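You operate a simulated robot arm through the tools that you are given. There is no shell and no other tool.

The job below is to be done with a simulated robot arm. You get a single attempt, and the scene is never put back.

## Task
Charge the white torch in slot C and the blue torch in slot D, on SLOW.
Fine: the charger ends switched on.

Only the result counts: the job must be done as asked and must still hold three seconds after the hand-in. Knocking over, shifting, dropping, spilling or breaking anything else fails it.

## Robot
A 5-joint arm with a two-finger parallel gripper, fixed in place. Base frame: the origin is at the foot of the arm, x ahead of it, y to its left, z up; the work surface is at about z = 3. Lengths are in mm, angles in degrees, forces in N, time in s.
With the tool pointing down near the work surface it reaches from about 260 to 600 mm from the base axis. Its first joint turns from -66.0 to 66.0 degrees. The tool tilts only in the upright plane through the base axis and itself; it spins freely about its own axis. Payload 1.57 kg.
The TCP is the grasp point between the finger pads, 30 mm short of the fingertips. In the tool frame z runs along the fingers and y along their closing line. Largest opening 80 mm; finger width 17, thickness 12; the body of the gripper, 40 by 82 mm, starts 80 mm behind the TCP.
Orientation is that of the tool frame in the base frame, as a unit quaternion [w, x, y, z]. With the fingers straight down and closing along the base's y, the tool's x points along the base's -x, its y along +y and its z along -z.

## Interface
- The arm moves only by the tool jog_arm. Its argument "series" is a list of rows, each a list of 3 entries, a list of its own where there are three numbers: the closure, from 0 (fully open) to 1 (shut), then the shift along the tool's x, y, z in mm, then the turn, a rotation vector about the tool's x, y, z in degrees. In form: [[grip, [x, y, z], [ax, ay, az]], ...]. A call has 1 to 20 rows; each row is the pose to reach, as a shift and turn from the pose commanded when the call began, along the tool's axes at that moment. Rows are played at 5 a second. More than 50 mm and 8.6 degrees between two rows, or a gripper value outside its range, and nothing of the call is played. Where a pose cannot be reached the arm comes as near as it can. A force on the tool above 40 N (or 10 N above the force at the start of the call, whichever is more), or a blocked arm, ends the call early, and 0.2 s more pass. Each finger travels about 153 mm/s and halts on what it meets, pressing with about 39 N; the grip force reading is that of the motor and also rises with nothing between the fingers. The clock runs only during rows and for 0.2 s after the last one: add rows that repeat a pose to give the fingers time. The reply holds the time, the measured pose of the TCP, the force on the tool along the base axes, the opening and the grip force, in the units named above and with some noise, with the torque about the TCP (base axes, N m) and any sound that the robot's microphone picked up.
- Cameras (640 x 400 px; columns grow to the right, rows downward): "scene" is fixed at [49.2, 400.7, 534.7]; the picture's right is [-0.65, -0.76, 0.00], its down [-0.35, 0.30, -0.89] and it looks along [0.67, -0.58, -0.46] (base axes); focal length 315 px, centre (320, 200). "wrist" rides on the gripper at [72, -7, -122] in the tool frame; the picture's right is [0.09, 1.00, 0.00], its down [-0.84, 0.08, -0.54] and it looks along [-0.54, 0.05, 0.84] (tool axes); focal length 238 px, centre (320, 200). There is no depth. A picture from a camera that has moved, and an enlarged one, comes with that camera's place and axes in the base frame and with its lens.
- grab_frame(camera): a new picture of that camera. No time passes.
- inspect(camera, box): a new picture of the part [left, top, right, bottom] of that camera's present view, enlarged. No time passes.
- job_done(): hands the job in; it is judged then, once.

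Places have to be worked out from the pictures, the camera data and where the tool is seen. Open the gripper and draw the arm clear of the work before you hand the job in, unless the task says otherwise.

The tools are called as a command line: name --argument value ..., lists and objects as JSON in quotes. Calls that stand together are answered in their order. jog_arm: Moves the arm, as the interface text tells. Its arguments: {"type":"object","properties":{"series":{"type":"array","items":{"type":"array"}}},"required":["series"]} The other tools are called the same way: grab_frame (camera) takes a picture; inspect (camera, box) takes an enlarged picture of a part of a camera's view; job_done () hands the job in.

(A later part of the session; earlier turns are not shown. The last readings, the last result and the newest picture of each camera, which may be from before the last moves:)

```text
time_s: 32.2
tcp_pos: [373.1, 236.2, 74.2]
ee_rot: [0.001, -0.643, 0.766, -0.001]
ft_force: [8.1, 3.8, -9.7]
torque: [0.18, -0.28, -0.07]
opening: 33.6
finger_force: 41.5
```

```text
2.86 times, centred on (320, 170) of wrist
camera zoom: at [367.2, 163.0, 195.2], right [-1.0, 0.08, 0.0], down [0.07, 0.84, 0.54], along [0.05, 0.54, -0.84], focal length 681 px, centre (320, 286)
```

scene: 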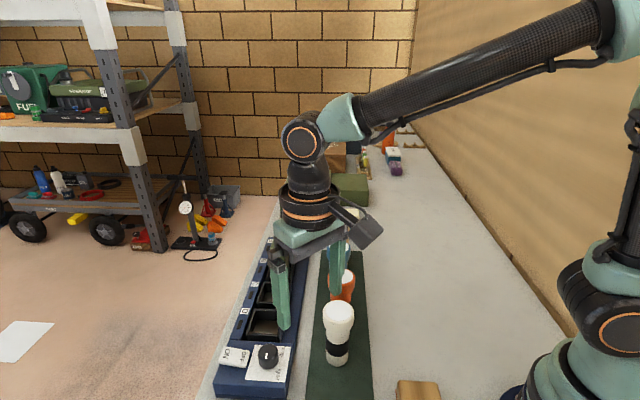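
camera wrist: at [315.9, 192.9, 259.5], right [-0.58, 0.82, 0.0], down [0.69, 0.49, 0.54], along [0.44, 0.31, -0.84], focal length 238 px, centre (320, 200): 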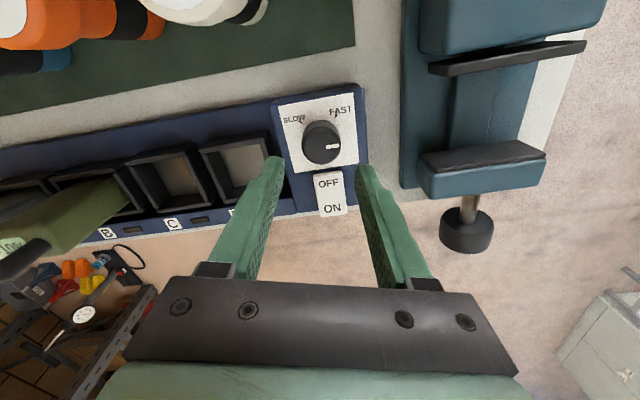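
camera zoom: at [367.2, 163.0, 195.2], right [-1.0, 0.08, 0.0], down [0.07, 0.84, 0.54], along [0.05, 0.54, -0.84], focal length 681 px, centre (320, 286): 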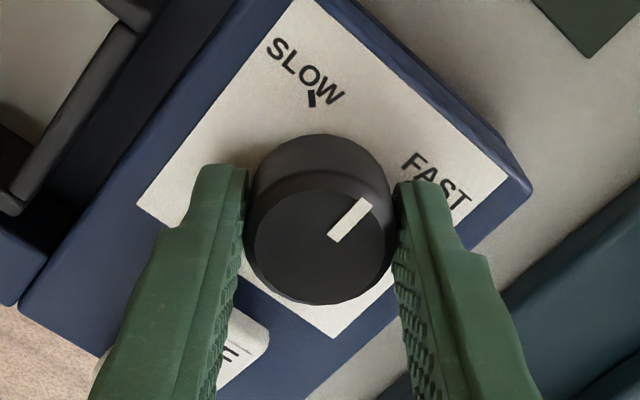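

On release the pointer sprang to ≈225° by itself, so the dial has snap positions (≈135° and ≈225°). I'll now probe gently whether it will go further anticlockwise from here: 8° more, reading torque.

jog_arm --series '[[0.8, [0, 0, 0], [0, 0, -2]], [0.8, [0, 0, 0], [0, 0, -4]], [0.8, [0, 0, 0], [0, 0, -6]], [0.8, [0, 0, 0], [0, 0, -8]], [0.8, [0, 0, 0], [0, 0, -8]]]'

inspect --camera "wrist" --box '[240, 100, 400, 240]'

```text
time_s: 33.4
tcp_pos: [373.5, 235.3, 72.8]
ee_rot: [-0.001, -0.695, 0.719, 0.001]
ft_force: [-2.2, -5.2, 9.4]
torque: [-0.23, 0.12, -0.35]
opening: 33.4
finger_force: 41.0
```

```text
2.86 times, centred on (320, 170) of wrist
camera zoom: at [377.8, 163.2, 195.4], right [-1.0, -0.06, 0.0], down [-0.05, 0.84, 0.54], along [-0.03, 0.54, -0.84], focal length 681 px, centre (320, 286)
```

zoom: 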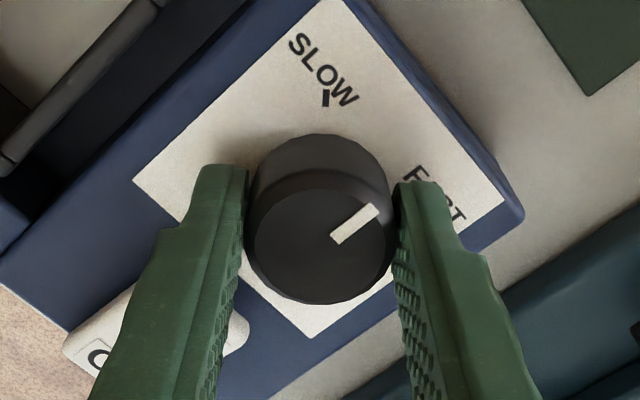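

It holds firm at ≈225° (torque −0.35 N·m, no movement), so this anticlockwise stop — the stop on the SLOW side — is the setting. I'll release the knob, lift away and check that the dial stays put.

jog_arm --series '[[0.8, [0, 0, 0], [0, 0, 6]], [0.5, [0, 0, 0], [0, 0, 6]], [0.45, [0, 0, 0], [0, 0, 6]], [0.45, [0, 0, -15], [0, 0, 6]], [0.4, [0, 0, -45], [0, 0, 6]], [0.4, [0, 0, -85], [0, 0, 6]], [0.4, [0, 0, -85], [0, 0, 6]]]'

inspect --camera "scene" --box '[220, 310, 320, 390]'

inspect --camera "wrist" --box '[240, 60, 400, 200]'

```text
time_s: 35.0
tcp_pos: [375.0, 236.1, 159.7]
ee_rot: [0.0, -0.656, 0.755, 0.0]
ft_force: [0.7, 0.6, 1.1]
torque: [0.03, 0.03, -0.01]
opening: 48.1
finger_force: 0.1
```

```text
5.00 times, centred on (270, 350) of scene
camera zoom: at [49.2, 400.7, 534.7], right [-0.65, -0.76, 0.0], down [-0.35, 0.3, -0.89], along [0.67, -0.58, -0.46], focal length 1574 px, centre (570, -550)
```

zoom: 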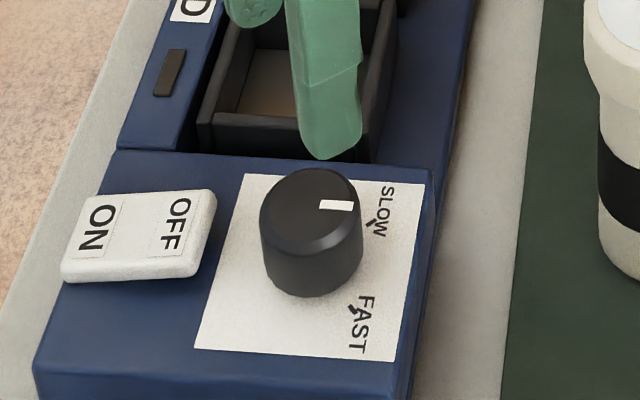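

```text
2.86 times, centred on (320, 130) of wrist
camera zoom: at [371.4, 162.9, 280.7], right [-1.0, 0.05, 0.0], down [0.04, 0.84, 0.54], along [0.03, 0.54, -0.84], focal length 681 px, centre (320, 400)
```

zoom: 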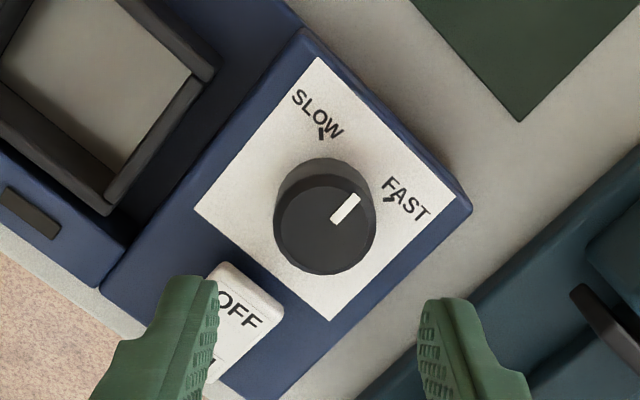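

The dial stays at ≈225°. I also notice the rocker now looks tilted the other way (ON end lower) — a finger must have nudged it while turning. Let me look closely at the rocker and the slot indicators.

inspect --camera "scene" --box '[210, 335, 260, 375]'

inspect --camera "scene" --box '[215, 235, 305, 345]'

grab_frame --camera "wrist"

```text
10.00 times, centred on (235, 355) of scene
camera zoom: at [49.2, 400.7, 534.7], right [-0.65, -0.76, 0.0], down [-0.35, 0.3, -0.89], along [0.67, -0.58, -0.46], focal length 3148 px, centre (1170, -1350)
```

zoom: 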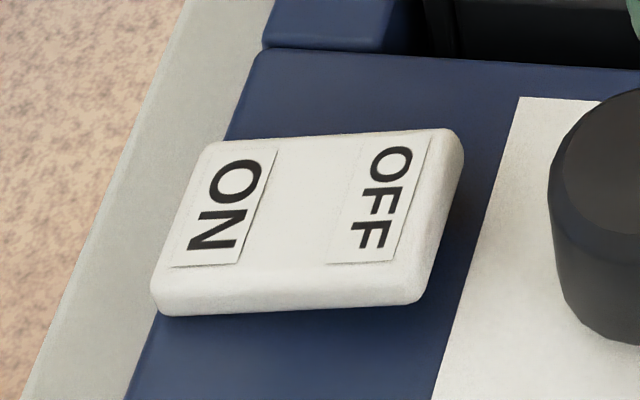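

```text
3.64 times, centred on (260, 290) of scene
camera zoom: at [49.2, 400.7, 534.7], right [-0.65, -0.76, 0.0], down [-0.35, 0.3, -0.89], along [0.67, -0.58, -0.46], focal length 1144 px, centre (538, -127)
```

zoom: 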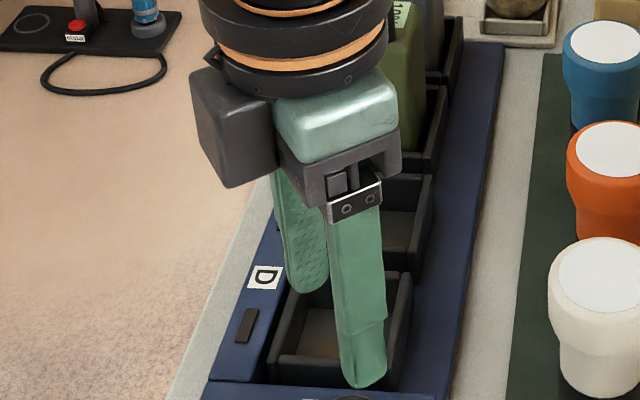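

```text
taken
camera wrist: at [371.4, 162.9, 280.7], right [-1.0, 0.05, 0.0], down [0.04, 0.84, 0.54], along [0.03, 0.54, -0.84], focal length 238 px, centre (320, 200)
```

wrist: 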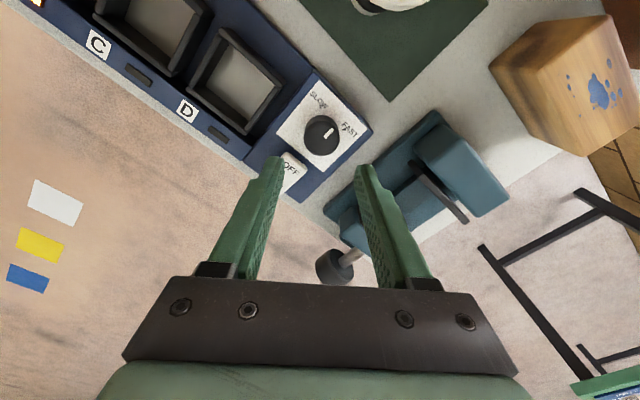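

The rocker is now fully ON (ON end down), which is the wanted end state, so I'll leave it and keep fingers away from it. Next, the white torch: move above (321, 120.5) with fingers fully open and the closing line perpendicular to the torch row (spin −45°).

jog_arm --series '[[0.4, [0, 0, -20], [0, 0, 8]], [0.4, [0, 0, -45], [0, 0, 16]], [0.2, [9, 3, -60], [0, 0, 24]], [0, [20, 6, -75], [0, 0, 32]], [0, [32, 9, -81], [0, 0, 40]], [0, [44, 13, -81], [0, 0, 48]], [0, [56, 16, -81], [0, 0, 56]], [0, [68, 20, -81], [0, 0, 64]], [0, [80, 23, -81], [0, 0, 72]], [0, [92, 27, -81], [0, 0, 80]], [0, [104, 31, -81], [0, 0, 88]], [0, [115, 34, -81], [0, 0, 96]], [0, [121, 35.7, -81], [0, 0, 104]], [0, [121, 35.7, -81], [0, 0, 112]], [0, [121, 35.7, -81], [0, 0, 120]], [0, [121, 35.7, -81], [0, 0, 127]], [0, [121, 35.7, -81], [0, 0, 127]]]'

grab_frame --camera "wrist"

grab_frame --camera "scene"

```text
time_s: 38.6
tcp_pos: [320.6, 119.6, 240.0]
ee_rot: [0.0, 0.384, 0.923, 0.0]
ft_force: [-0.5, -0.6, -0.1]
torque: [0.01, -0.05, -0.01]
opening: 80.0
finger_force: 0.1
```

```text
taken
camera wrist: at [265.3, 166.5, 360.5], right [0.64, 0.77, 0.0], down [0.65, -0.54, 0.54], along [0.42, -0.35, -0.84], focal length 238 px, centre (320, 200)
```

wrist: 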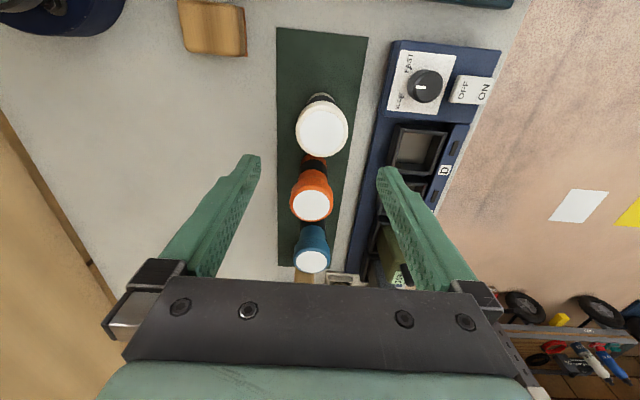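

```text
taken
```

scene: 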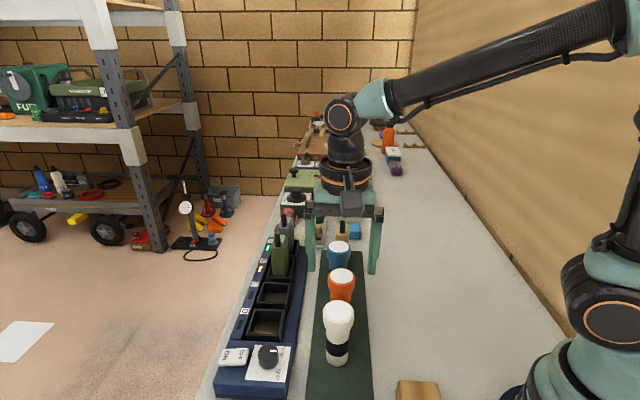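

inspect --camera "scene" --box '[225, 230, 315, 320]'

inspect --camera "wrist" --box '[270, 60, 390, 180]'

inspect --camera "wrist" --box '[370, 30, 510, 140]'

```text
4.44 times, centred on (270, 275) of scene
camera zoom: at [49.2, 400.7, 534.7], right [-0.65, -0.76, 0.0], down [-0.35, 0.3, -0.89], along [0.67, -0.58, -0.46], focal length 1399 px, centre (542, -133)
```

zoom: 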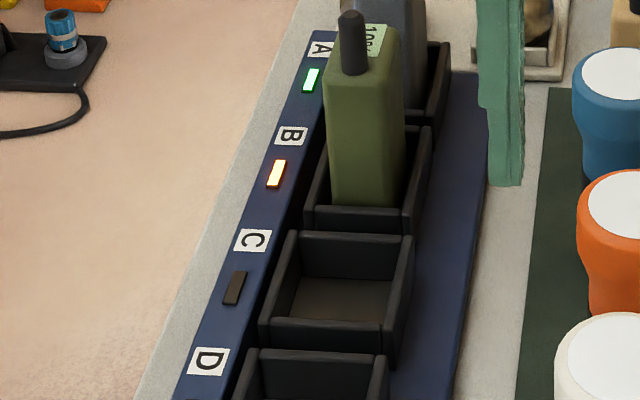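

```text
3.33 times, centred on (330, 120) of wrist
camera zoom: at [265.3, 166.5, 360.5], right [0.64, 0.77, 0.0], down [0.65, -0.54, 0.54], along [0.42, -0.35, -0.84], focal length 794 px, centre (287, 467)
```

zoom: 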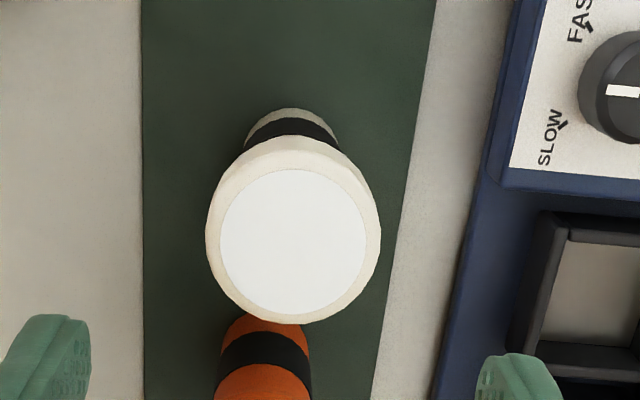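

```text
3.64 times, centred on (440, 85) of wrist
camera zoom: at [265.3, 166.5, 360.5], right [0.64, 0.77, 0.0], down [0.65, -0.54, 0.54], along [0.42, -0.35, -0.84], focal length 867 px, centre (-116, 618)
```

zoom: 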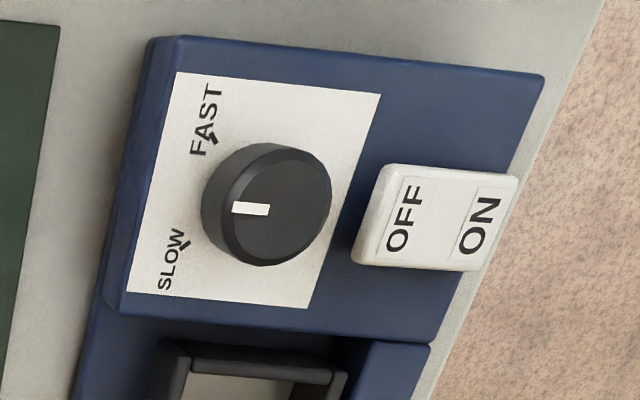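

LEDs confirm the charger is on (A green, B amber). The white torch's lens centre is about 1.6 mm (+y) and 1.5 mm (−x) from the tool axis, top z≈121. I'll correct and descend to TCP z≈102 around its head.

jog_arm --series '[[0, [-1.5, 1.6, 30], [0, 0, 0]], [0, [-1.5, 1.6, 60], [0, 0, 0]], [0, [-1.5, 1.6, 90], [0, 0, 0]], [0, [-1.5, 1.6, 115], [0, 0, 0]], [0, [-1.5, 1.6, 138], [0, 0, 0]], [0, [-1.5, 1.6, 138], [0, 0, 0]], [0, [-1.5, 1.6, 138], [0, 0, 0]]]'

grab_frame --camera "wrist"

inspect --camera "scene" --box '[260, 240, 420, 390]'

```text
time_s: 40.2
tcp_pos: [323.1, 120.5, 100.8]
ee_rot: [0.0, 0.382, 0.924, 0.0]
ft_force: [0.1, -0.4, 0.4]
torque: [-0.03, -0.01, 0.0]
opening: 80.1
finger_force: 0.1
```

```text
taken
camera wrist: at [267.2, 166.8, 222.3], right [0.64, 0.77, 0.0], down [0.65, -0.54, 0.54], along [0.42, -0.35, -0.84], focal length 238 px, centre (320, 200)
```

wrist: 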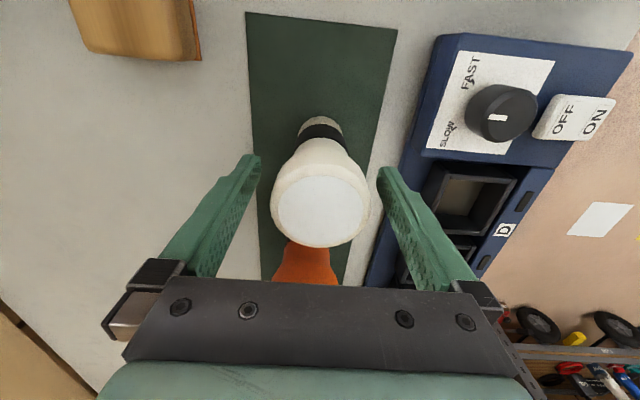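

```text
2.67 times, centred on (340, 315) of scene
camera zoom: at [49.2, 400.7, 534.7], right [-0.65, -0.76, 0.0], down [-0.35, 0.3, -0.89], along [0.67, -0.58, -0.46], focal length 839 px, centre (267, -107)
```

zoom: 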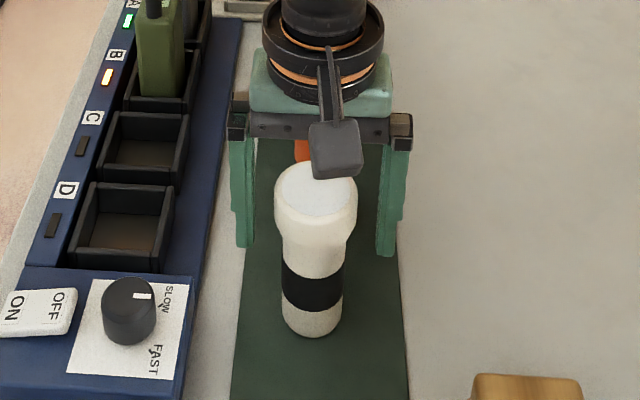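

The head is centred between the fingers. Closing on it now.

jog_arm --series '[[0.15, [0, 0, 0], [0, 0, 0]], [0.3, [0, 0, 0], [0, 0, 0]], [0.5, [0, 0, 0], [0, 0, 0]], [0.5, [0, 0, 0], [0, 0, 0]], [0.5, [0, 0, 0], [0, 0, 0]]]'

```text
time_s: 41.4
tcp_pos: [322.3, 120.7, 101.8]
ee_rot: [0.0, 0.382, 0.924, 0.0]
ft_force: [0.7, -0.8, 0.6]
torque: [-0.01, -0.03, 0.01]
opening: 53.0
finger_force: 38.9
```

Gripped (53 mm, 39 N). Lifting straight up 140 mm first, then checking the torch came along.

jog_arm --series '[[0.5, [0, 0, -5], [0, 0, 0]], [0.5, [0, 0, -20], [0, 0, 0]], [0.5, [0, 0, -45], [0, 0, 0]], [0.5, [0, 0, -75], [0, 0, 0]], [0.5, [0, 0, -105], [0, 0, 0]], [0.5, [0, 0, -130], [0, 0, 0]], [0.5, [0, 0, -140], [0, 0, 0]], [0.5, [0, 0, -140], [0, 0, 0]]]'

grab_frame --camera "scene"

grab_frame --camera "wrist"

```text
time_s: 43.2
tcp_pos: [323.9, 121.8, 242.6]
ee_rot: [0.0, 0.382, 0.924, 0.0]
ft_force: [0.7, 0.0, -2.0]
torque: [-0.03, 0.0, 0.01]
opening: 53.1
finger_force: 38.9
```

```text
taken
```

scene: 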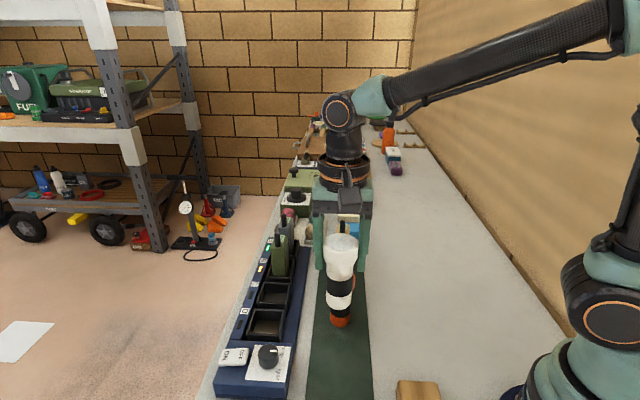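

```text
taken
camera wrist: at [267.9, 167.2, 364.0], right [0.64, 0.77, 0.0], down [0.65, -0.54, 0.54], along [0.42, -0.35, -0.84], focal length 238 px, centre (320, 200)
```

wrist: 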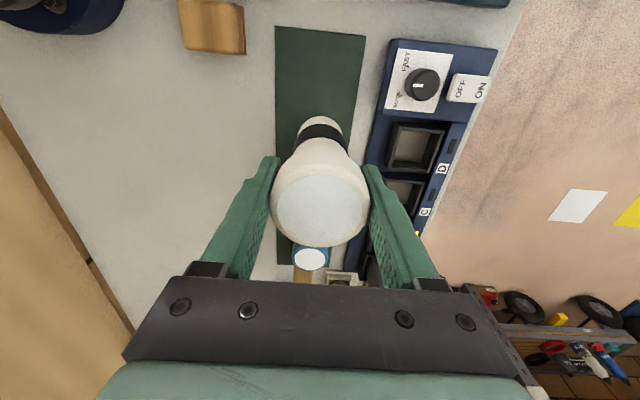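

The torch came up cleanly. Now I'll carry it over at this height to above slot C (≈(506, 135)).

jog_arm --series '[[0.5, [-8, 9, 0], [0, 0, 0]], [0.5, [-24, 28, 0], [0, 0, 0]], [0.5, [-42, 49, 0], [0, 0, 0]], [0.5, [-60, 70, 0], [0, 0, 0]], [0.5, [-78, 91, 0], [0, 0, 0]], [0.5, [-96, 112, 0], [0, 0, 0]], [0.5, [-110, 128, 0], [0, 0, 0]], [0.5, [-117, 137, 0], [0, 0, 0]], [0.5, [-119, 139, 0], [0, 0, 0]], [0.5, [-119, 139, 0], [0, 0, 0]]]'

grab_frame --camera "wrist"

inspect --camera "scene" --box '[200, 180, 360, 340]'

```text
time_s: 45.4
tcp_pos: [504.0, 134.3, 242.4]
ee_rot: [0.0, 0.383, 0.924, 0.0]
ft_force: [-0.1, 1.1, -2.8]
torque: [0.0, 0.02, -0.01]
opening: 53.0
finger_force: 39.7
```

```text
taken
camera wrist: at [449.6, 180.1, 363.5], right [0.64, 0.77, 0.0], down [0.65, -0.54, 0.54], along [0.42, -0.35, -0.84], focal length 238 px, centre (320, 200)
```

wrist: 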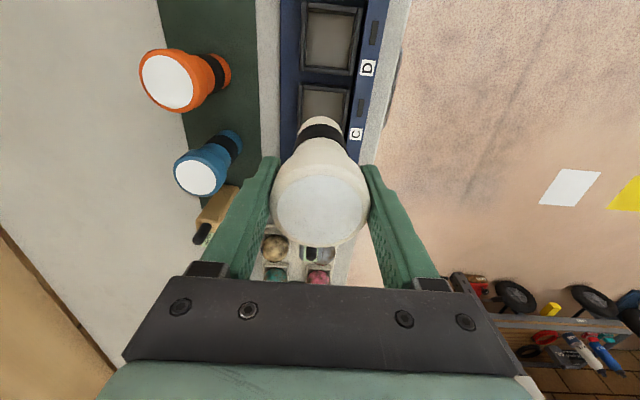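

```text
2.50 times, centred on (280, 260) of scene
camera zoom: at [49.3, 400.7, 534.7], right [-0.65, -0.76, 0.0], down [-0.35, 0.3, -0.89], along [0.67, -0.58, -0.46], focal length 787 px, centre (420, 50)
```

zoom: 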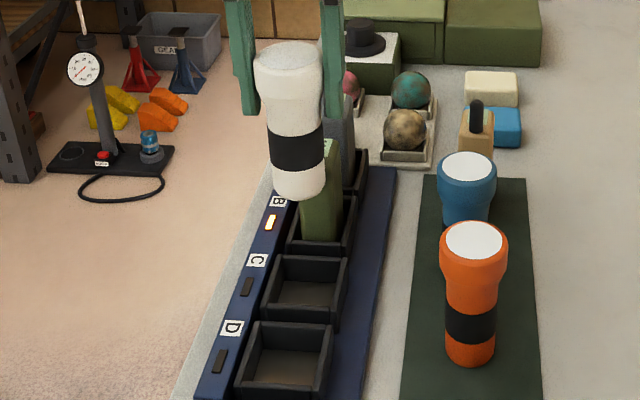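

inspect --camera "wrist" --box '[260, 0, 400, 150]'

inspect --camera "scene" --box '[235, 225, 305, 300]'

```text
2.67 times, centred on (330, 75) of wrist
camera zoom: at [449.6, 180.1, 363.5], right [0.64, 0.77, 0.0], down [0.65, -0.54, 0.54], along [0.42, -0.35, -0.84], focal length 636 px, centre (293, 533)
```

zoom: 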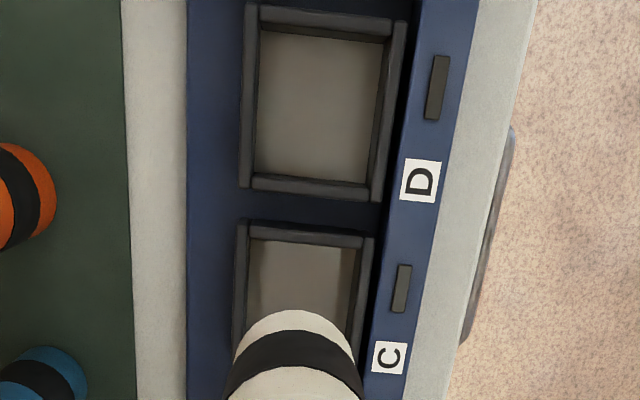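

```text
5.33 times, centred on (270, 262) of scene
camera zoom: at [49.3, 400.7, 534.7], right [-0.65, -0.76, 0.0], down [-0.35, 0.3, -0.89], along [0.67, -0.58, -0.46], focal length 1679 px, centre (587, -133)
```

zoom: 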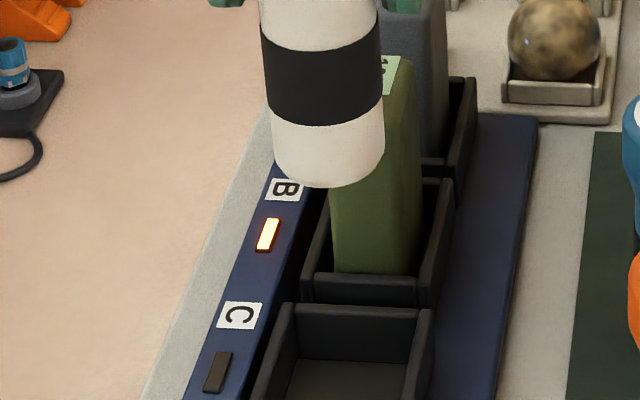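

Slot D ≈ (452, 191) and slot C ≈ (507.5, 135.8) from this view; the tool is about 2.7 mm short in +y (tool) for C. I'll correct, and lower until the torch's foot is just above the rim.

jog_arm --series '[[0.5, [-0.3, 2.7, 0], [0, 0, 0]], [0.5, [-0.3, 2.7, 20], [0, 0, 0]], [0.5, [-0.3, 2.7, 45], [0, 0, 0]], [0.5, [-0.3, 2.7, 68], [0, 0, 0]], [0.5, [-0.3, 2.7, 85], [0, 0, 0]], [0.5, [-0.3, 2.7, 90], [0, 0, 0]], [0.5, [-0.3, 2.7, 90], [0, 0, 0]]]'

inspect --camera "scene" --box '[230, 225, 310, 325]'

inspect --camera "wrist" --box '[230, 0, 410, 160]'

```text
time_s: 47.0
tcp_pos: [507.2, 135.8, 151.7]
ee_rot: [0.0, 0.382, 0.924, 0.0]
ft_force: [0.0, 0.7, -1.4]
torque: [0.01, 0.0, 0.0]
opening: 53.0
finger_force: 38.6
```

```text
4.00 times, centred on (270, 275) of scene
camera zoom: at [49.3, 400.7, 534.7], right [-0.65, -0.76, 0.0], down [-0.35, 0.3, -0.89], along [0.67, -0.58, -0.46], focal length 1259 px, centre (520, -100)
```

zoom: 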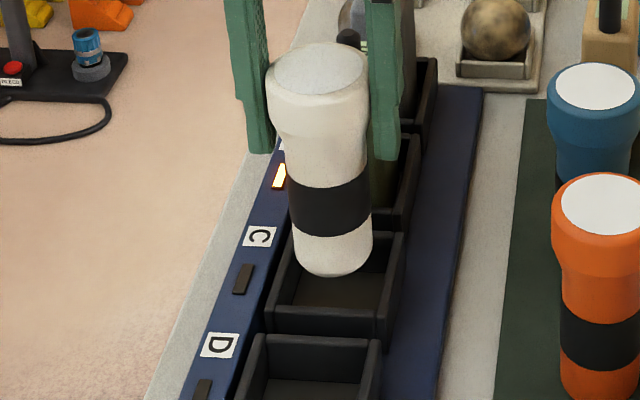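

```text
2.50 times, centred on (320, 80) of wrist
camera zoom: at [451.9, 181.9, 273.2], right [0.64, 0.77, 0.0], down [0.65, -0.54, 0.54], along [0.42, -0.35, -0.84], focal length 596 px, centre (320, 500)
```

zoom: 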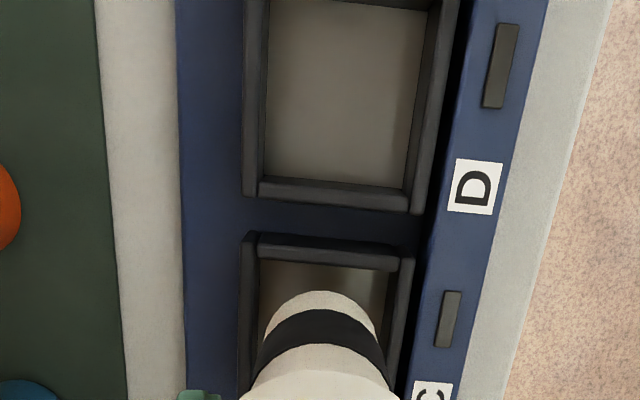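

Aligned within about 2 mm (slot clearance is about 6 mm per side). I'll shift 1 mm toward −u and lower 28 mm into the slot, then continue in small steps.

jog_arm --series '[[0.5, [1, 0.1, 0], [0, 0, 0]], [0.5, [1, 0.1, 8], [0, 0, 0]], [0.5, [1, 0.1, 16], [0, 0, 0]], [0.5, [1, 0.1, 23], [0, 0, 0]], [0.5, [1, 0.1, 28], [0, 0, 0]], [0.5, [1, 0.1, 28], [0, 0, 0]]]'

inspect --camera "scene" --box '[230, 225, 310, 325]'

```text
time_s: 48.4
tcp_pos: [507.4, 137.8, 123.9]
ee_rot: [0.0, 0.383, 0.924, -0.001]
ft_force: [-0.4, 0.2, -1.2]
torque: [-0.01, 0.01, -0.02]
opening: 53.0
finger_force: 38.9
```

```text
4.00 times, centred on (270, 275) of scene
camera zoom: at [49.2, 400.7, 534.7], right [-0.65, -0.76, 0.0], down [-0.35, 0.3, -0.89], along [0.67, -0.58, -0.46], focal length 1259 px, centre (520, -100)
```

zoom: 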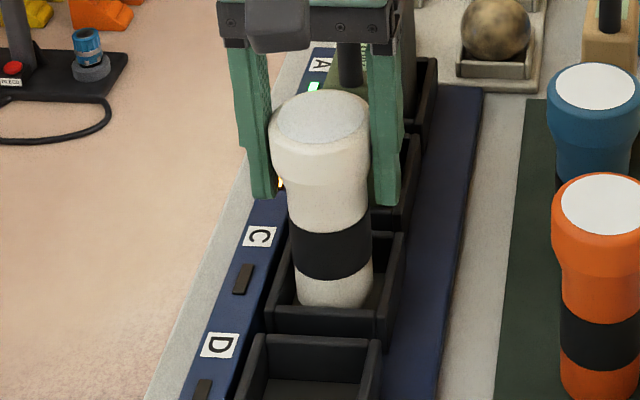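

It is inside the slot with no contact. Lowering further in small steps to find the floor.

jog_arm --series '[[0.5, [0, 0, 2], [0, 0, 0]], [0.5, [0, 0, 4], [0, 0, 0]], [0.5, [0, 0, 6], [0, 0, 0]], [0.5, [0, 0, 8], [0, 0, 0]], [0.5, [0, 0, 8], [0, 0, 0]]]'

```text
time_s: 49.6
tcp_pos: [506.2, 137.1, 117.0]
ee_rot: [0.0, 0.383, 0.924, -0.001]
ft_force: [0.6, 0.0, -2.1]
torque: [0.01, -0.02, 0.03]
opening: 53.1
finger_force: 38.7
```

jog_arm --series '[[0.5, [0, 0, 1.5], [0, 0, 0]], [0.5, [0, 0, 3], [0, 0, 0]], [0.5, [0, 0, 4.5], [0, 0, 0]], [0.5, [0, 0, 4.5], [0, 0, 0]]]'

inspect --camera "scene" --box '[240, 265, 300, 325]'

```text
time_s: 50.6
tcp_pos: [506.4, 137.6, 111.4]
ee_rot: [-0.001, 0.383, 0.924, 0.0]
ft_force: [0.4, 0.6, -1.8]
torque: [0.01, 0.02, -0.02]
opening: 52.9
finger_force: 38.7
```

```text
6.67 times, centred on (270, 295) of scene
camera zoom: at [49.3, 400.7, 534.7], right [-0.65, -0.76, 0.0], down [-0.35, 0.3, -0.89], along [0.67, -0.58, -0.46], focal length 2098 px, centre (653, -433)
```

zoom: 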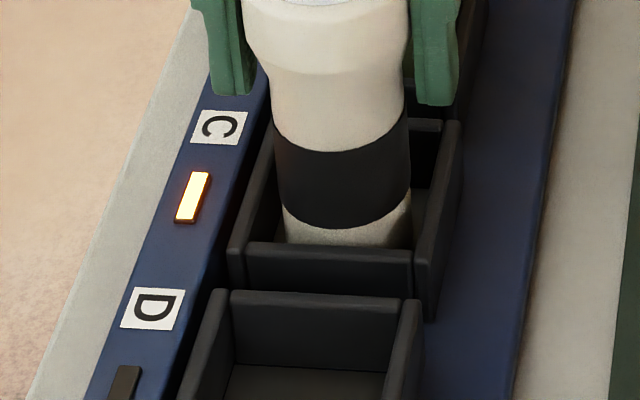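

The slot C indicator has lit amber — the torch is detected. Still no floor contact, so I continue down in 1 mm steps.

jog_arm --series '[[0.5, [0, 0, 1], [0, 0, 0]], [0.5, [0, 0, 2], [0, 0, 0]], [0.5, [0, 0, 3], [0, 0, 0]], [0.5, [0, 0, 3], [0, 0, 0]]]'

```text
time_s: 51.6
tcp_pos: [508.5, 136.9, 109.9]
ee_rot: [0.001, 0.382, 0.924, 0.001]
ft_force: [-10.1, 1.2, 24.3]
torque: [0.08, 0.74, 0.02]
opening: 53.0
finger_force: 39.1
```

Floor contact (24 N) at TCP z≈109.5. I'll ease up 1 mm to unload, then open the fingers.

jog_arm --series '[[0.5, [0, 0, -1], [0, 0, 0]], [0.5, [0, 0, -1.2], [0, 0, 0]], [0.3, [0, 0, -1.2], [0, 0, 0]], [0.15, [0, 0, -1.2], [0, 0, 0]], [0.0, [0, 0, -1.2], [0, 0, 0]], [0.0, [0, 0, -1.2], [0, 0, 0]]]'

inspect --camera "scene" --box '[220, 225, 320, 325]'

grab_frame --camera "wrist"

```text
time_s: 53.0
tcp_pos: [507.5, 136.6, 110.1]
ee_rot: [0.001, 0.383, 0.924, -0.001]
ft_force: [0.6, 0.3, 0.4]
torque: [0.01, 0.0, -0.02]
opening: 79.9
finger_force: 0.1
```

```text
4.00 times, centred on (270, 275) of scene
camera zoom: at [49.2, 400.7, 534.7], right [-0.65, -0.76, 0.0], down [-0.35, 0.3, -0.89], along [0.67, -0.58, -0.46], focal length 1259 px, centre (520, -100)
```

zoom: 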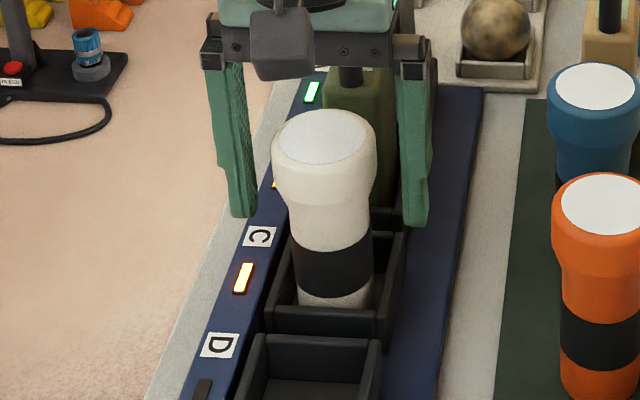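

```text
taken
camera wrist: at [451.3, 182.7, 230.6], right [0.64, 0.77, 0.0], down [0.65, -0.54, 0.54], along [0.42, -0.35, -0.84], focal length 238 px, centre (320, 200)
```

wrist: 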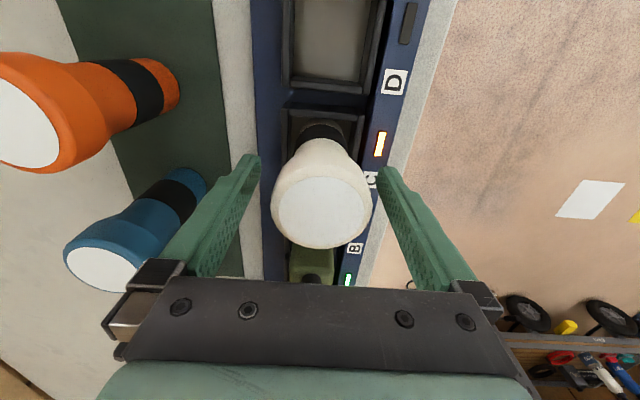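

White torch stands in slot C with its indicator lit. Now I'll lift straight up and travel to above the blue torch near (457, −7.5).

jog_arm --series '[[0, [0, 0, -20], [0, 0, 0]], [0, [0, 0, -60], [0, 0, 0]], [0, [0, 0, -100], [0, 0, 0]], [0, [0, 0, -135], [0, 0, 0]], [0, [-10, -20, -140], [0, 0, 0]], [0, [-22, -46, -140], [0, 0, 0]], [0, [-36, -74, -140], [0, 0, 0]], [0, [-50, -102, -140], [0, 0, 0]], [0, [-62, -127, -140], [0, 0, 0]], [0, [-67, -138, -140], [0, 0, 0]], [0, [-67, -138, -140], [0, 0, 0]], [0, [-67, -138, -140], [0, 0, 0]]]'

grab_frame --camera "wrist"

inspect --camera "scene" --box '[220, 180, 400, 380]'

```text
time_s: 55.6
tcp_pos: [456.5, -7.8, 247.7]
ee_rot: [0.0, 0.382, 0.924, 0.0]
ft_force: [0.0, 0.1, -0.1]
torque: [-0.01, 0.0, -0.01]
opening: 79.8
finger_force: 0.0
```

```text
taken
camera wrist: at [400.8, 38.3, 369.2], right [0.64, 0.77, 0.0], down [0.65, -0.54, 0.54], along [0.42, -0.35, -0.84], focal length 238 px, centre (320, 200)
```

wrist: 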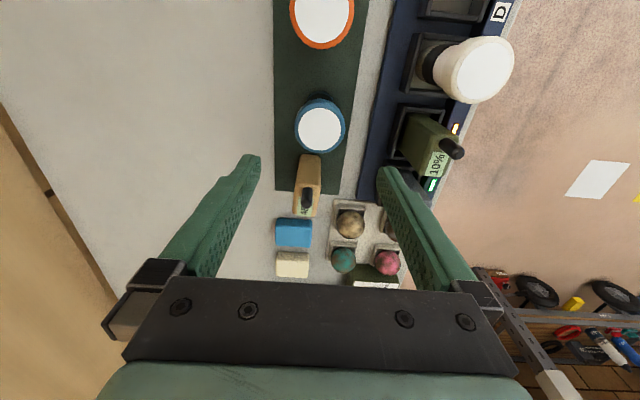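

```text
2.00 times, centred on (310, 280) of scene
camera zoom: at [49.2, 400.7, 534.7], right [-0.65, -0.76, 0.0], down [-0.35, 0.3, -0.89], along [0.67, -0.58, -0.46], focal length 630 px, centre (340, 40)
```

zoom: 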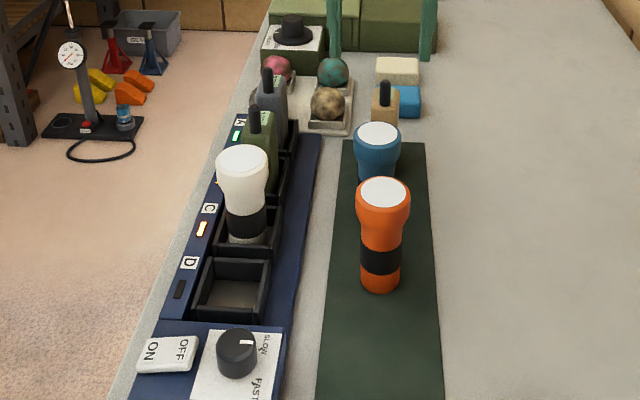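

inspect --camera "wrist" --box '[260, 80, 380, 220]'

inspect --camera "scene" --box '[350, 210, 390, 290]'

inspect --camera "scene" --box '[310, 210, 370, 270]'

```text
2.86 times, centred on (320, 150) of wrist
camera zoom: at [400.8, 38.3, 369.2], right [0.64, 0.77, 0.0], down [0.65, -0.54, 0.54], along [0.42, -0.35, -0.84], focal length 681 px, centre (320, 343)
```

zoom: 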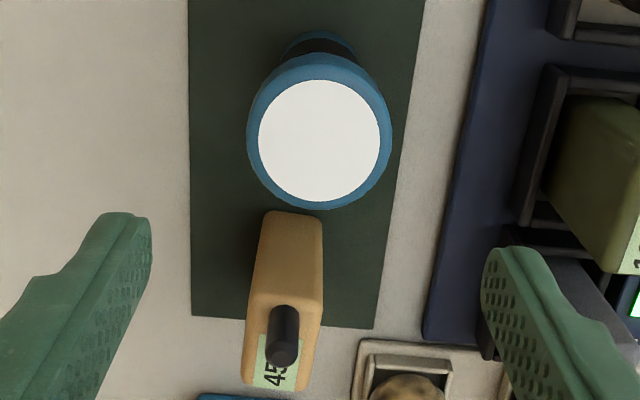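

```text
5.00 times, centred on (370, 250) of scene
camera zoom: at [49.2, 400.7, 534.7], right [-0.65, -0.76, 0.0], down [-0.35, 0.3, -0.89], along [0.67, -0.58, -0.46], focal length 1574 px, centre (70, -50)
```

zoom: 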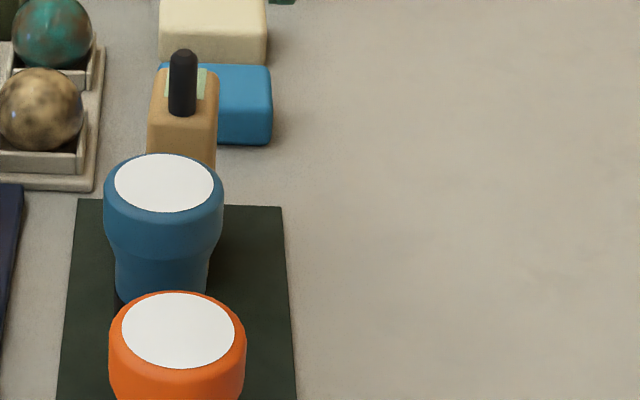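

```text
6.67 times, centred on (340, 240) of scene
camera zoom: at [49.2, 400.7, 534.7], right [-0.65, -0.76, 0.0], down [-0.35, 0.3, -0.89], along [0.67, -0.58, -0.46], focal length 2098 px, centre (187, -67)
```

zoom: 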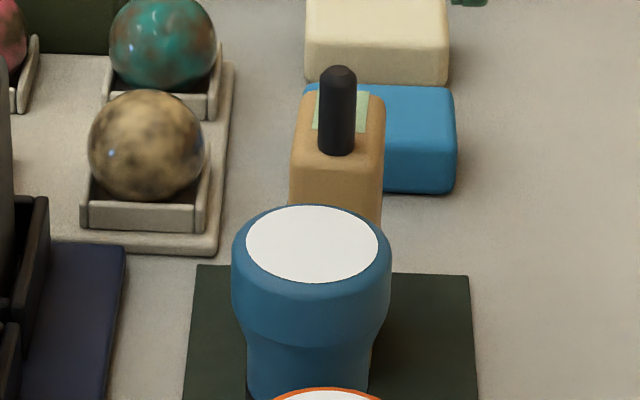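

Blue is within 1 mm of the tool axis and the tan radio beside it is clear of the finger path. I'll apply the small correction and descend to TCP z≈102.

jog_arm --series '[[0, [-0.4, -0.7, 35], [0, 0, 0]], [0, [-0.4, -0.7, 75], [0, 0, 0]], [0, [-0.4, -0.7, 105], [0, 0, 0]], [0, [-0.4, -0.7, 128], [0, 0, 0]], [0, [-0.4, -0.7, 147.5], [0, 0, 0]], [0, [-0.4, -0.7, 147.5], [0, 0, 0]], [0, [-0.4, -0.7, 147.5], [0, 0, 0]]]'

grab_frame --camera "wrist"

inspect --camera "scene" --box '[300, 190, 400, 300]'

```text
time_s: 57.2
tcp_pos: [456.5, -8.4, 101.4]
ee_rot: [0.001, 0.383, 0.924, 0.0]
ft_force: [0.4, -0.1, 0.7]
torque: [0.03, -0.01, 0.0]
opening: 80.0
finger_force: 0.1
```

```text
taken
camera wrist: at [400.6, 37.6, 222.4], right [0.64, 0.77, 0.0], down [0.65, -0.54, 0.54], along [0.42, -0.35, -0.84], focal length 238 px, centre (320, 200)
```

wrist: 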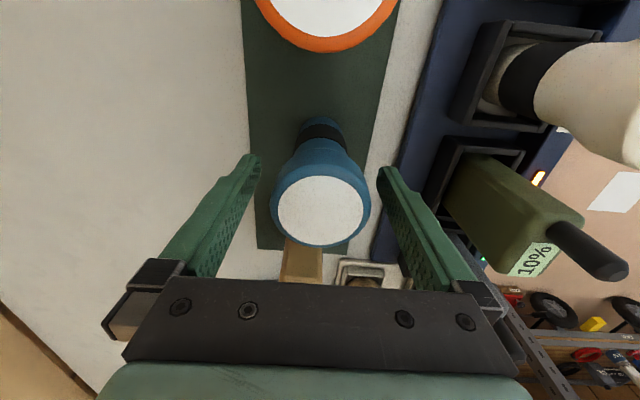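

```text
3.64 times, centred on (350, 245) of scene
camera zoom: at [49.2, 400.7, 534.7], right [-0.65, -0.76, 0.0], down [-0.35, 0.3, -0.89], along [0.67, -0.58, -0.46], focal length 1144 px, centre (211, 36)
```

zoom: 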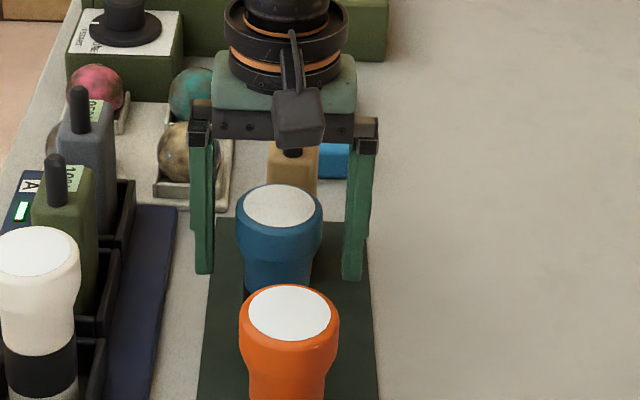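

Blue head is centred between the fingers. Closing and then lifting straight up 150 mm.

jog_arm --series '[[0.15, [0, 0, 0], [0, 0, 0]], [0.3, [0, 0, 0], [0, 0, 0]], [0.5, [0, 0, 0], [0, 0, 0]], [0.5, [0, 0, 0], [0, 0, 0]], [0.5, [0, 0, 0], [0, 0, 0]]]'

jog_arm --series '[[0.5, [0, 0, -5], [0, 0, 0]], [0.5, [0, 0, -20], [0, 0, 0]], [0.5, [0, 0, -45], [0, 0, 0]], [0.5, [0, 0, -75], [0, 0, 0]], [0.5, [0, 0, -105], [0, 0, 0]], [0.5, [0, 0, -135], [0, 0, 0]], [0.5, [0, 0, -150], [0, 0, 0]], [0.5, [0, 0, -150], [0, 0, 0]]]'

grab_frame --camera "scene"

grab_frame --camera "wrist"

```text
time_s: 58.4
tcp_pos: [456.3, -8.5, 101.7]
ee_rot: [0.0, 0.382, 0.924, 0.001]
ft_force: [-0.6, -0.2, 1.3]
torque: [-0.07, 0.02, 0.02]
opening: 53.3
finger_force: 39.5
```

```text
time_s: 60.2
tcp_pos: [455.5, -8.9, 252.0]
ee_rot: [0.0, 0.383, 0.924, 0.0]
ft_force: [0.4, -0.2, -2.5]
torque: [0.0, 0.0, -0.01]
opening: 53.2
finger_force: 39.0
```

```text
taken
```

scene: 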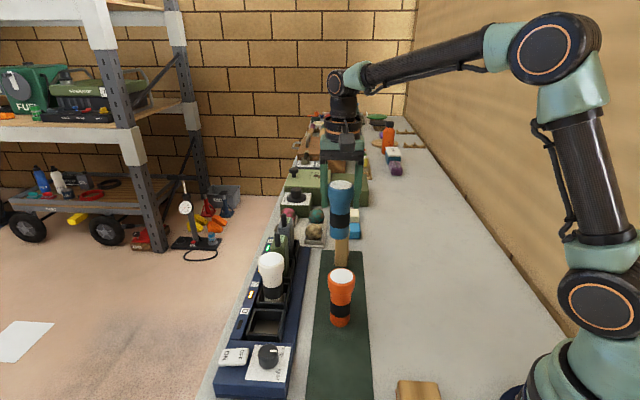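

```text
taken
camera wrist: at [401.0, 37.5, 373.3], right [0.64, 0.77, 0.0], down [0.65, -0.54, 0.54], along [0.42, -0.35, -0.84], focal length 238 px, centre (320, 200)
```

wrist: 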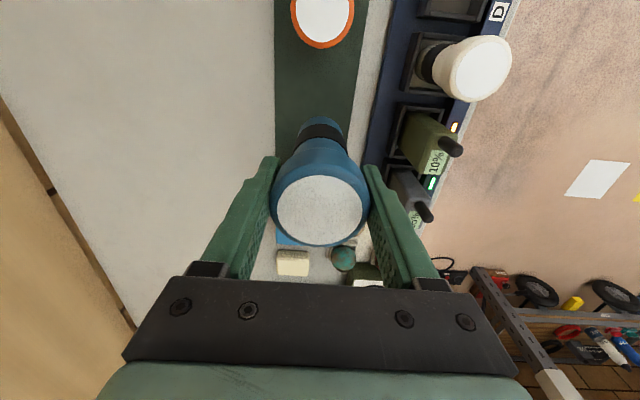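

Blue is lifted (bottom at about z 154). Now carry it at this height over to above slot D, at about (452, 192).

jog_arm --series '[[0.5, [7, 7, 0], [0, 0, 0]], [0.5, [22, 21, 0], [0, 0, 0]], [0.5, [39, 37, 0], [0, 0, 0]], [0.5, [56, 53, 0], [0, 0, 0]], [0.5, [73, 70, 0], [0, 0, 0]], [0.5, [90, 86, 0], [0, 0, 0]], [0.5, [107, 102, 0], [0, 0, 0]], [0.5, [122, 117, 0], [0, 0, 0]], [0.5, [135, 129, 0], [0, 0, 0]], [0.5, [143, 136.5, 0], [0, 0, 0]], [0.5, [145, 138.4, 0], [0, 0, 0]], [0.5, [145, 138.4, 0], [0, 0, 0]]]'

inspect --camera "wrist" --box '[240, 0, 420, 160]'

inspect --camera "scene" --box '[210, 210, 320, 345]'

```text
time_s: 62.8
tcp_pos: [451.4, 190.7, 252.5]
ee_rot: [-0.001, 0.383, 0.924, 0.0]
ft_force: [0.4, 0.3, -2.5]
torque: [-0.01, -0.01, 0.0]
opening: 53.2
finger_force: 38.8
```

```text
2.50 times, centred on (330, 80) of wrist
camera zoom: at [396.5, 237.9, 373.6], right [0.64, 0.77, 0.0], down [0.65, -0.54, 0.54], along [0.42, -0.35, -0.84], focal length 596 px, centre (295, 500)
```

zoom: 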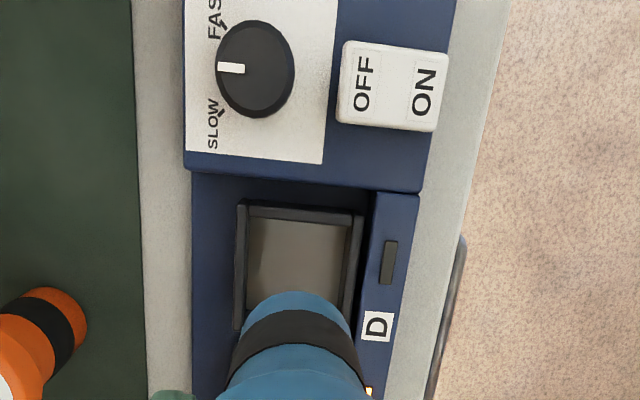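

```text
2.96 times, centred on (265, 278) of scene
camera zoom: at [49.2, 400.7, 534.7], right [-0.65, -0.76, 0.0], down [-0.35, 0.3, -0.89], along [0.67, -0.58, -0.46], focal length 933 px, centre (483, -30)
```

zoom: 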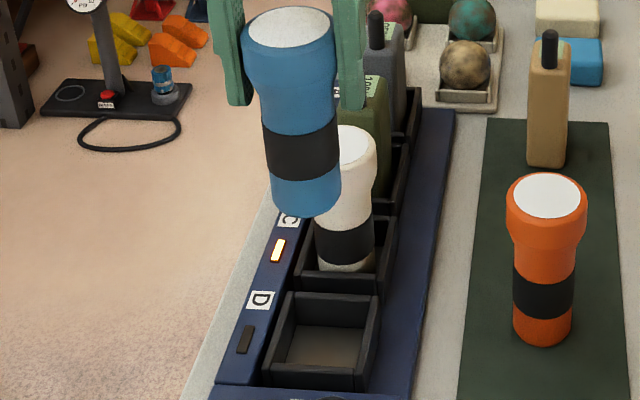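

Alignment over D is within about 1 mm. I'll trim 0.7 mm and lower to just above the rim.

jog_arm --series '[[0.5, [0.7, 0, 5], [0, 0, 0]], [0.5, [0.7, 0, 25], [0, 0, 0]], [0.5, [0.7, 0, 50], [0, 0, 0]], [0.5, [0.7, 0, 75], [0, 0, 0]], [0.5, [0.7, 0, 93], [0, 0, 0]], [0.5, [0.7, 0, 100], [0, 0, 0]], [0.5, [0.7, 0, 100], [0, 0, 0]]]'

inspect --camera "wrist" --box '[230, 0, 410, 160]'

inspect --camera "scene" --box '[220, 240, 310, 345]'

```text
time_s: 64.4
tcp_pos: [451.5, 192.4, 150.9]
ee_rot: [0.0, 0.383, 0.924, 0.0]
ft_force: [-1.3, -0.4, -2.0]
torque: [-0.01, -0.01, -0.04]
opening: 52.8
finger_force: 39.2
```

```text
2.50 times, centred on (320, 80) of wrist
camera zoom: at [395.6, 238.4, 272.8], right [0.64, 0.77, 0.0], down [0.65, -0.54, 0.54], along [0.42, -0.35, -0.84], focal length 596 px, centre (320, 500)
```

zoom: 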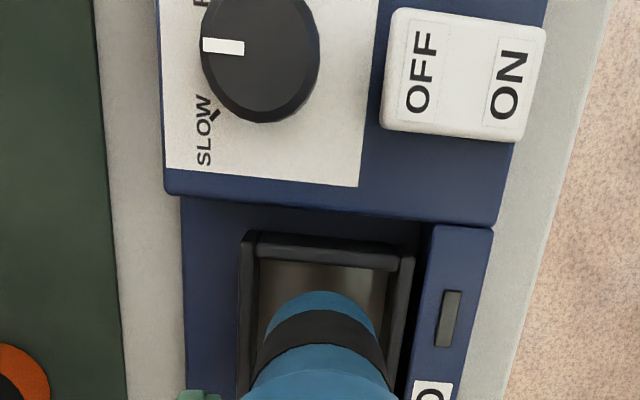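

```text
3.81 times, centred on (265, 292) of scene
camera zoom: at [49.2, 400.7, 534.7], right [-0.65, -0.76, 0.0], down [-0.35, 0.3, -0.89], along [0.67, -0.58, -0.46], focal length 1199 px, centre (530, -152)
```

zoom: 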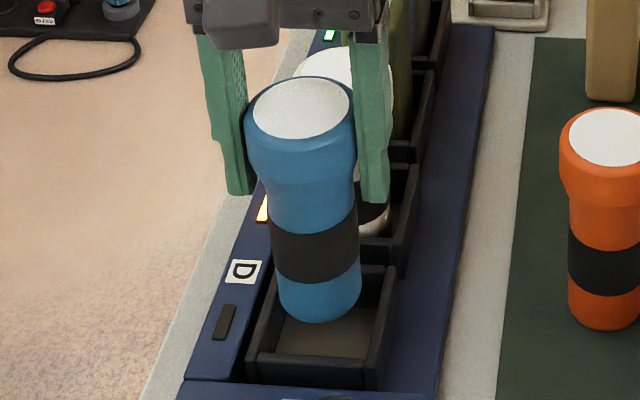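

The view matches the one I had at slot C, so I'll use the same 1 mm trim and lower 36 mm into the slot.

jog_arm --series '[[0.5, [1, 0.1, 0], [0, 0, 0]], [0.5, [1, 0.1, 8], [0, 0, 0]], [0.5, [1, 0.1, 16], [0, 0, 0]], [0.5, [1, 0.1, 23], [0, 0, 0]], [0.5, [1, 0.1, 28], [0, 0, 0]], [0.5, [1, 0.1, 33], [0, 0, 0]], [0.5, [1, 0.1, 37], [0, 0, 0]], [0.5, [1, 0.1, 37], [0, 0, 0]]]'

inspect --camera "scene" --box '[220, 240, 310, 345]'

```text
time_s: 66.2
tcp_pos: [450.5, 192.2, 115.3]
ee_rot: [0.0, 0.383, 0.924, 0.001]
ft_force: [-0.4, 0.3, -1.9]
torque: [-0.02, -0.02, 0.01]
opening: 52.7
finger_force: 39.5
```

```text
3.81 times, centred on (265, 292) of scene
camera zoom: at [49.2, 400.7, 534.7], right [-0.65, -0.76, 0.0], down [-0.35, 0.3, -0.89], along [0.67, -0.58, -0.46], focal length 1199 px, centre (530, -152)
```

zoom: 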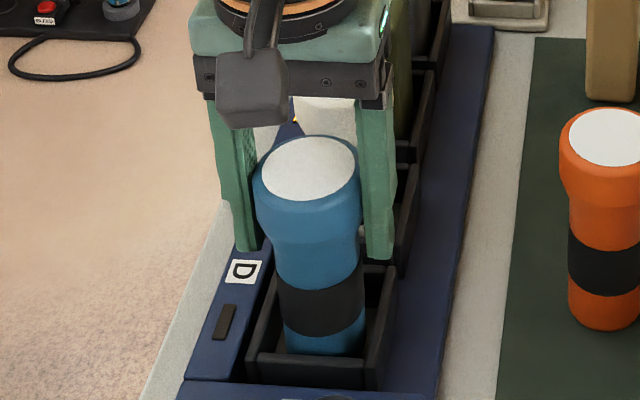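

Inside slot D with no contact. Lowering in 1–1.5 mm steps to the floor (expected at TCP z≈109.5).

jog_arm --series '[[0.5, [0, 0, 1.5], [0, 0, 0]], [0.5, [0, 0, 3], [0, 0, 0]], [0.5, [0, 0, 4.5], [0, 0, 0]], [0.5, [0, 0, 5.5], [0, 0, 0]], [0.5, [0, 0, 5.5], [0, 0, 0]]]'

inspect --camera "scene" --box '[220, 270, 300, 345]'

```text
time_s: 67.4
tcp_pos: [450.7, 192.5, 110.4]
ee_rot: [0.0, 0.382, 0.924, 0.0]
ft_force: [-4.1, -0.8, 9.9]
torque: [-0.25, 0.49, -0.06]
opening: 52.8
finger_force: 39.3
```

```text
5.33 times, centred on (260, 308) of scene
camera zoom: at [49.2, 400.7, 534.7], right [-0.65, -0.76, 0.0], down [-0.35, 0.3, -0.89], along [0.67, -0.58, -0.46], focal length 1679 px, centre (640, -373)
```

zoom: 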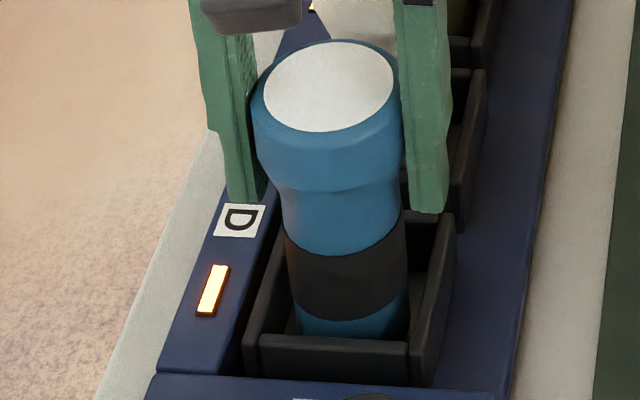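

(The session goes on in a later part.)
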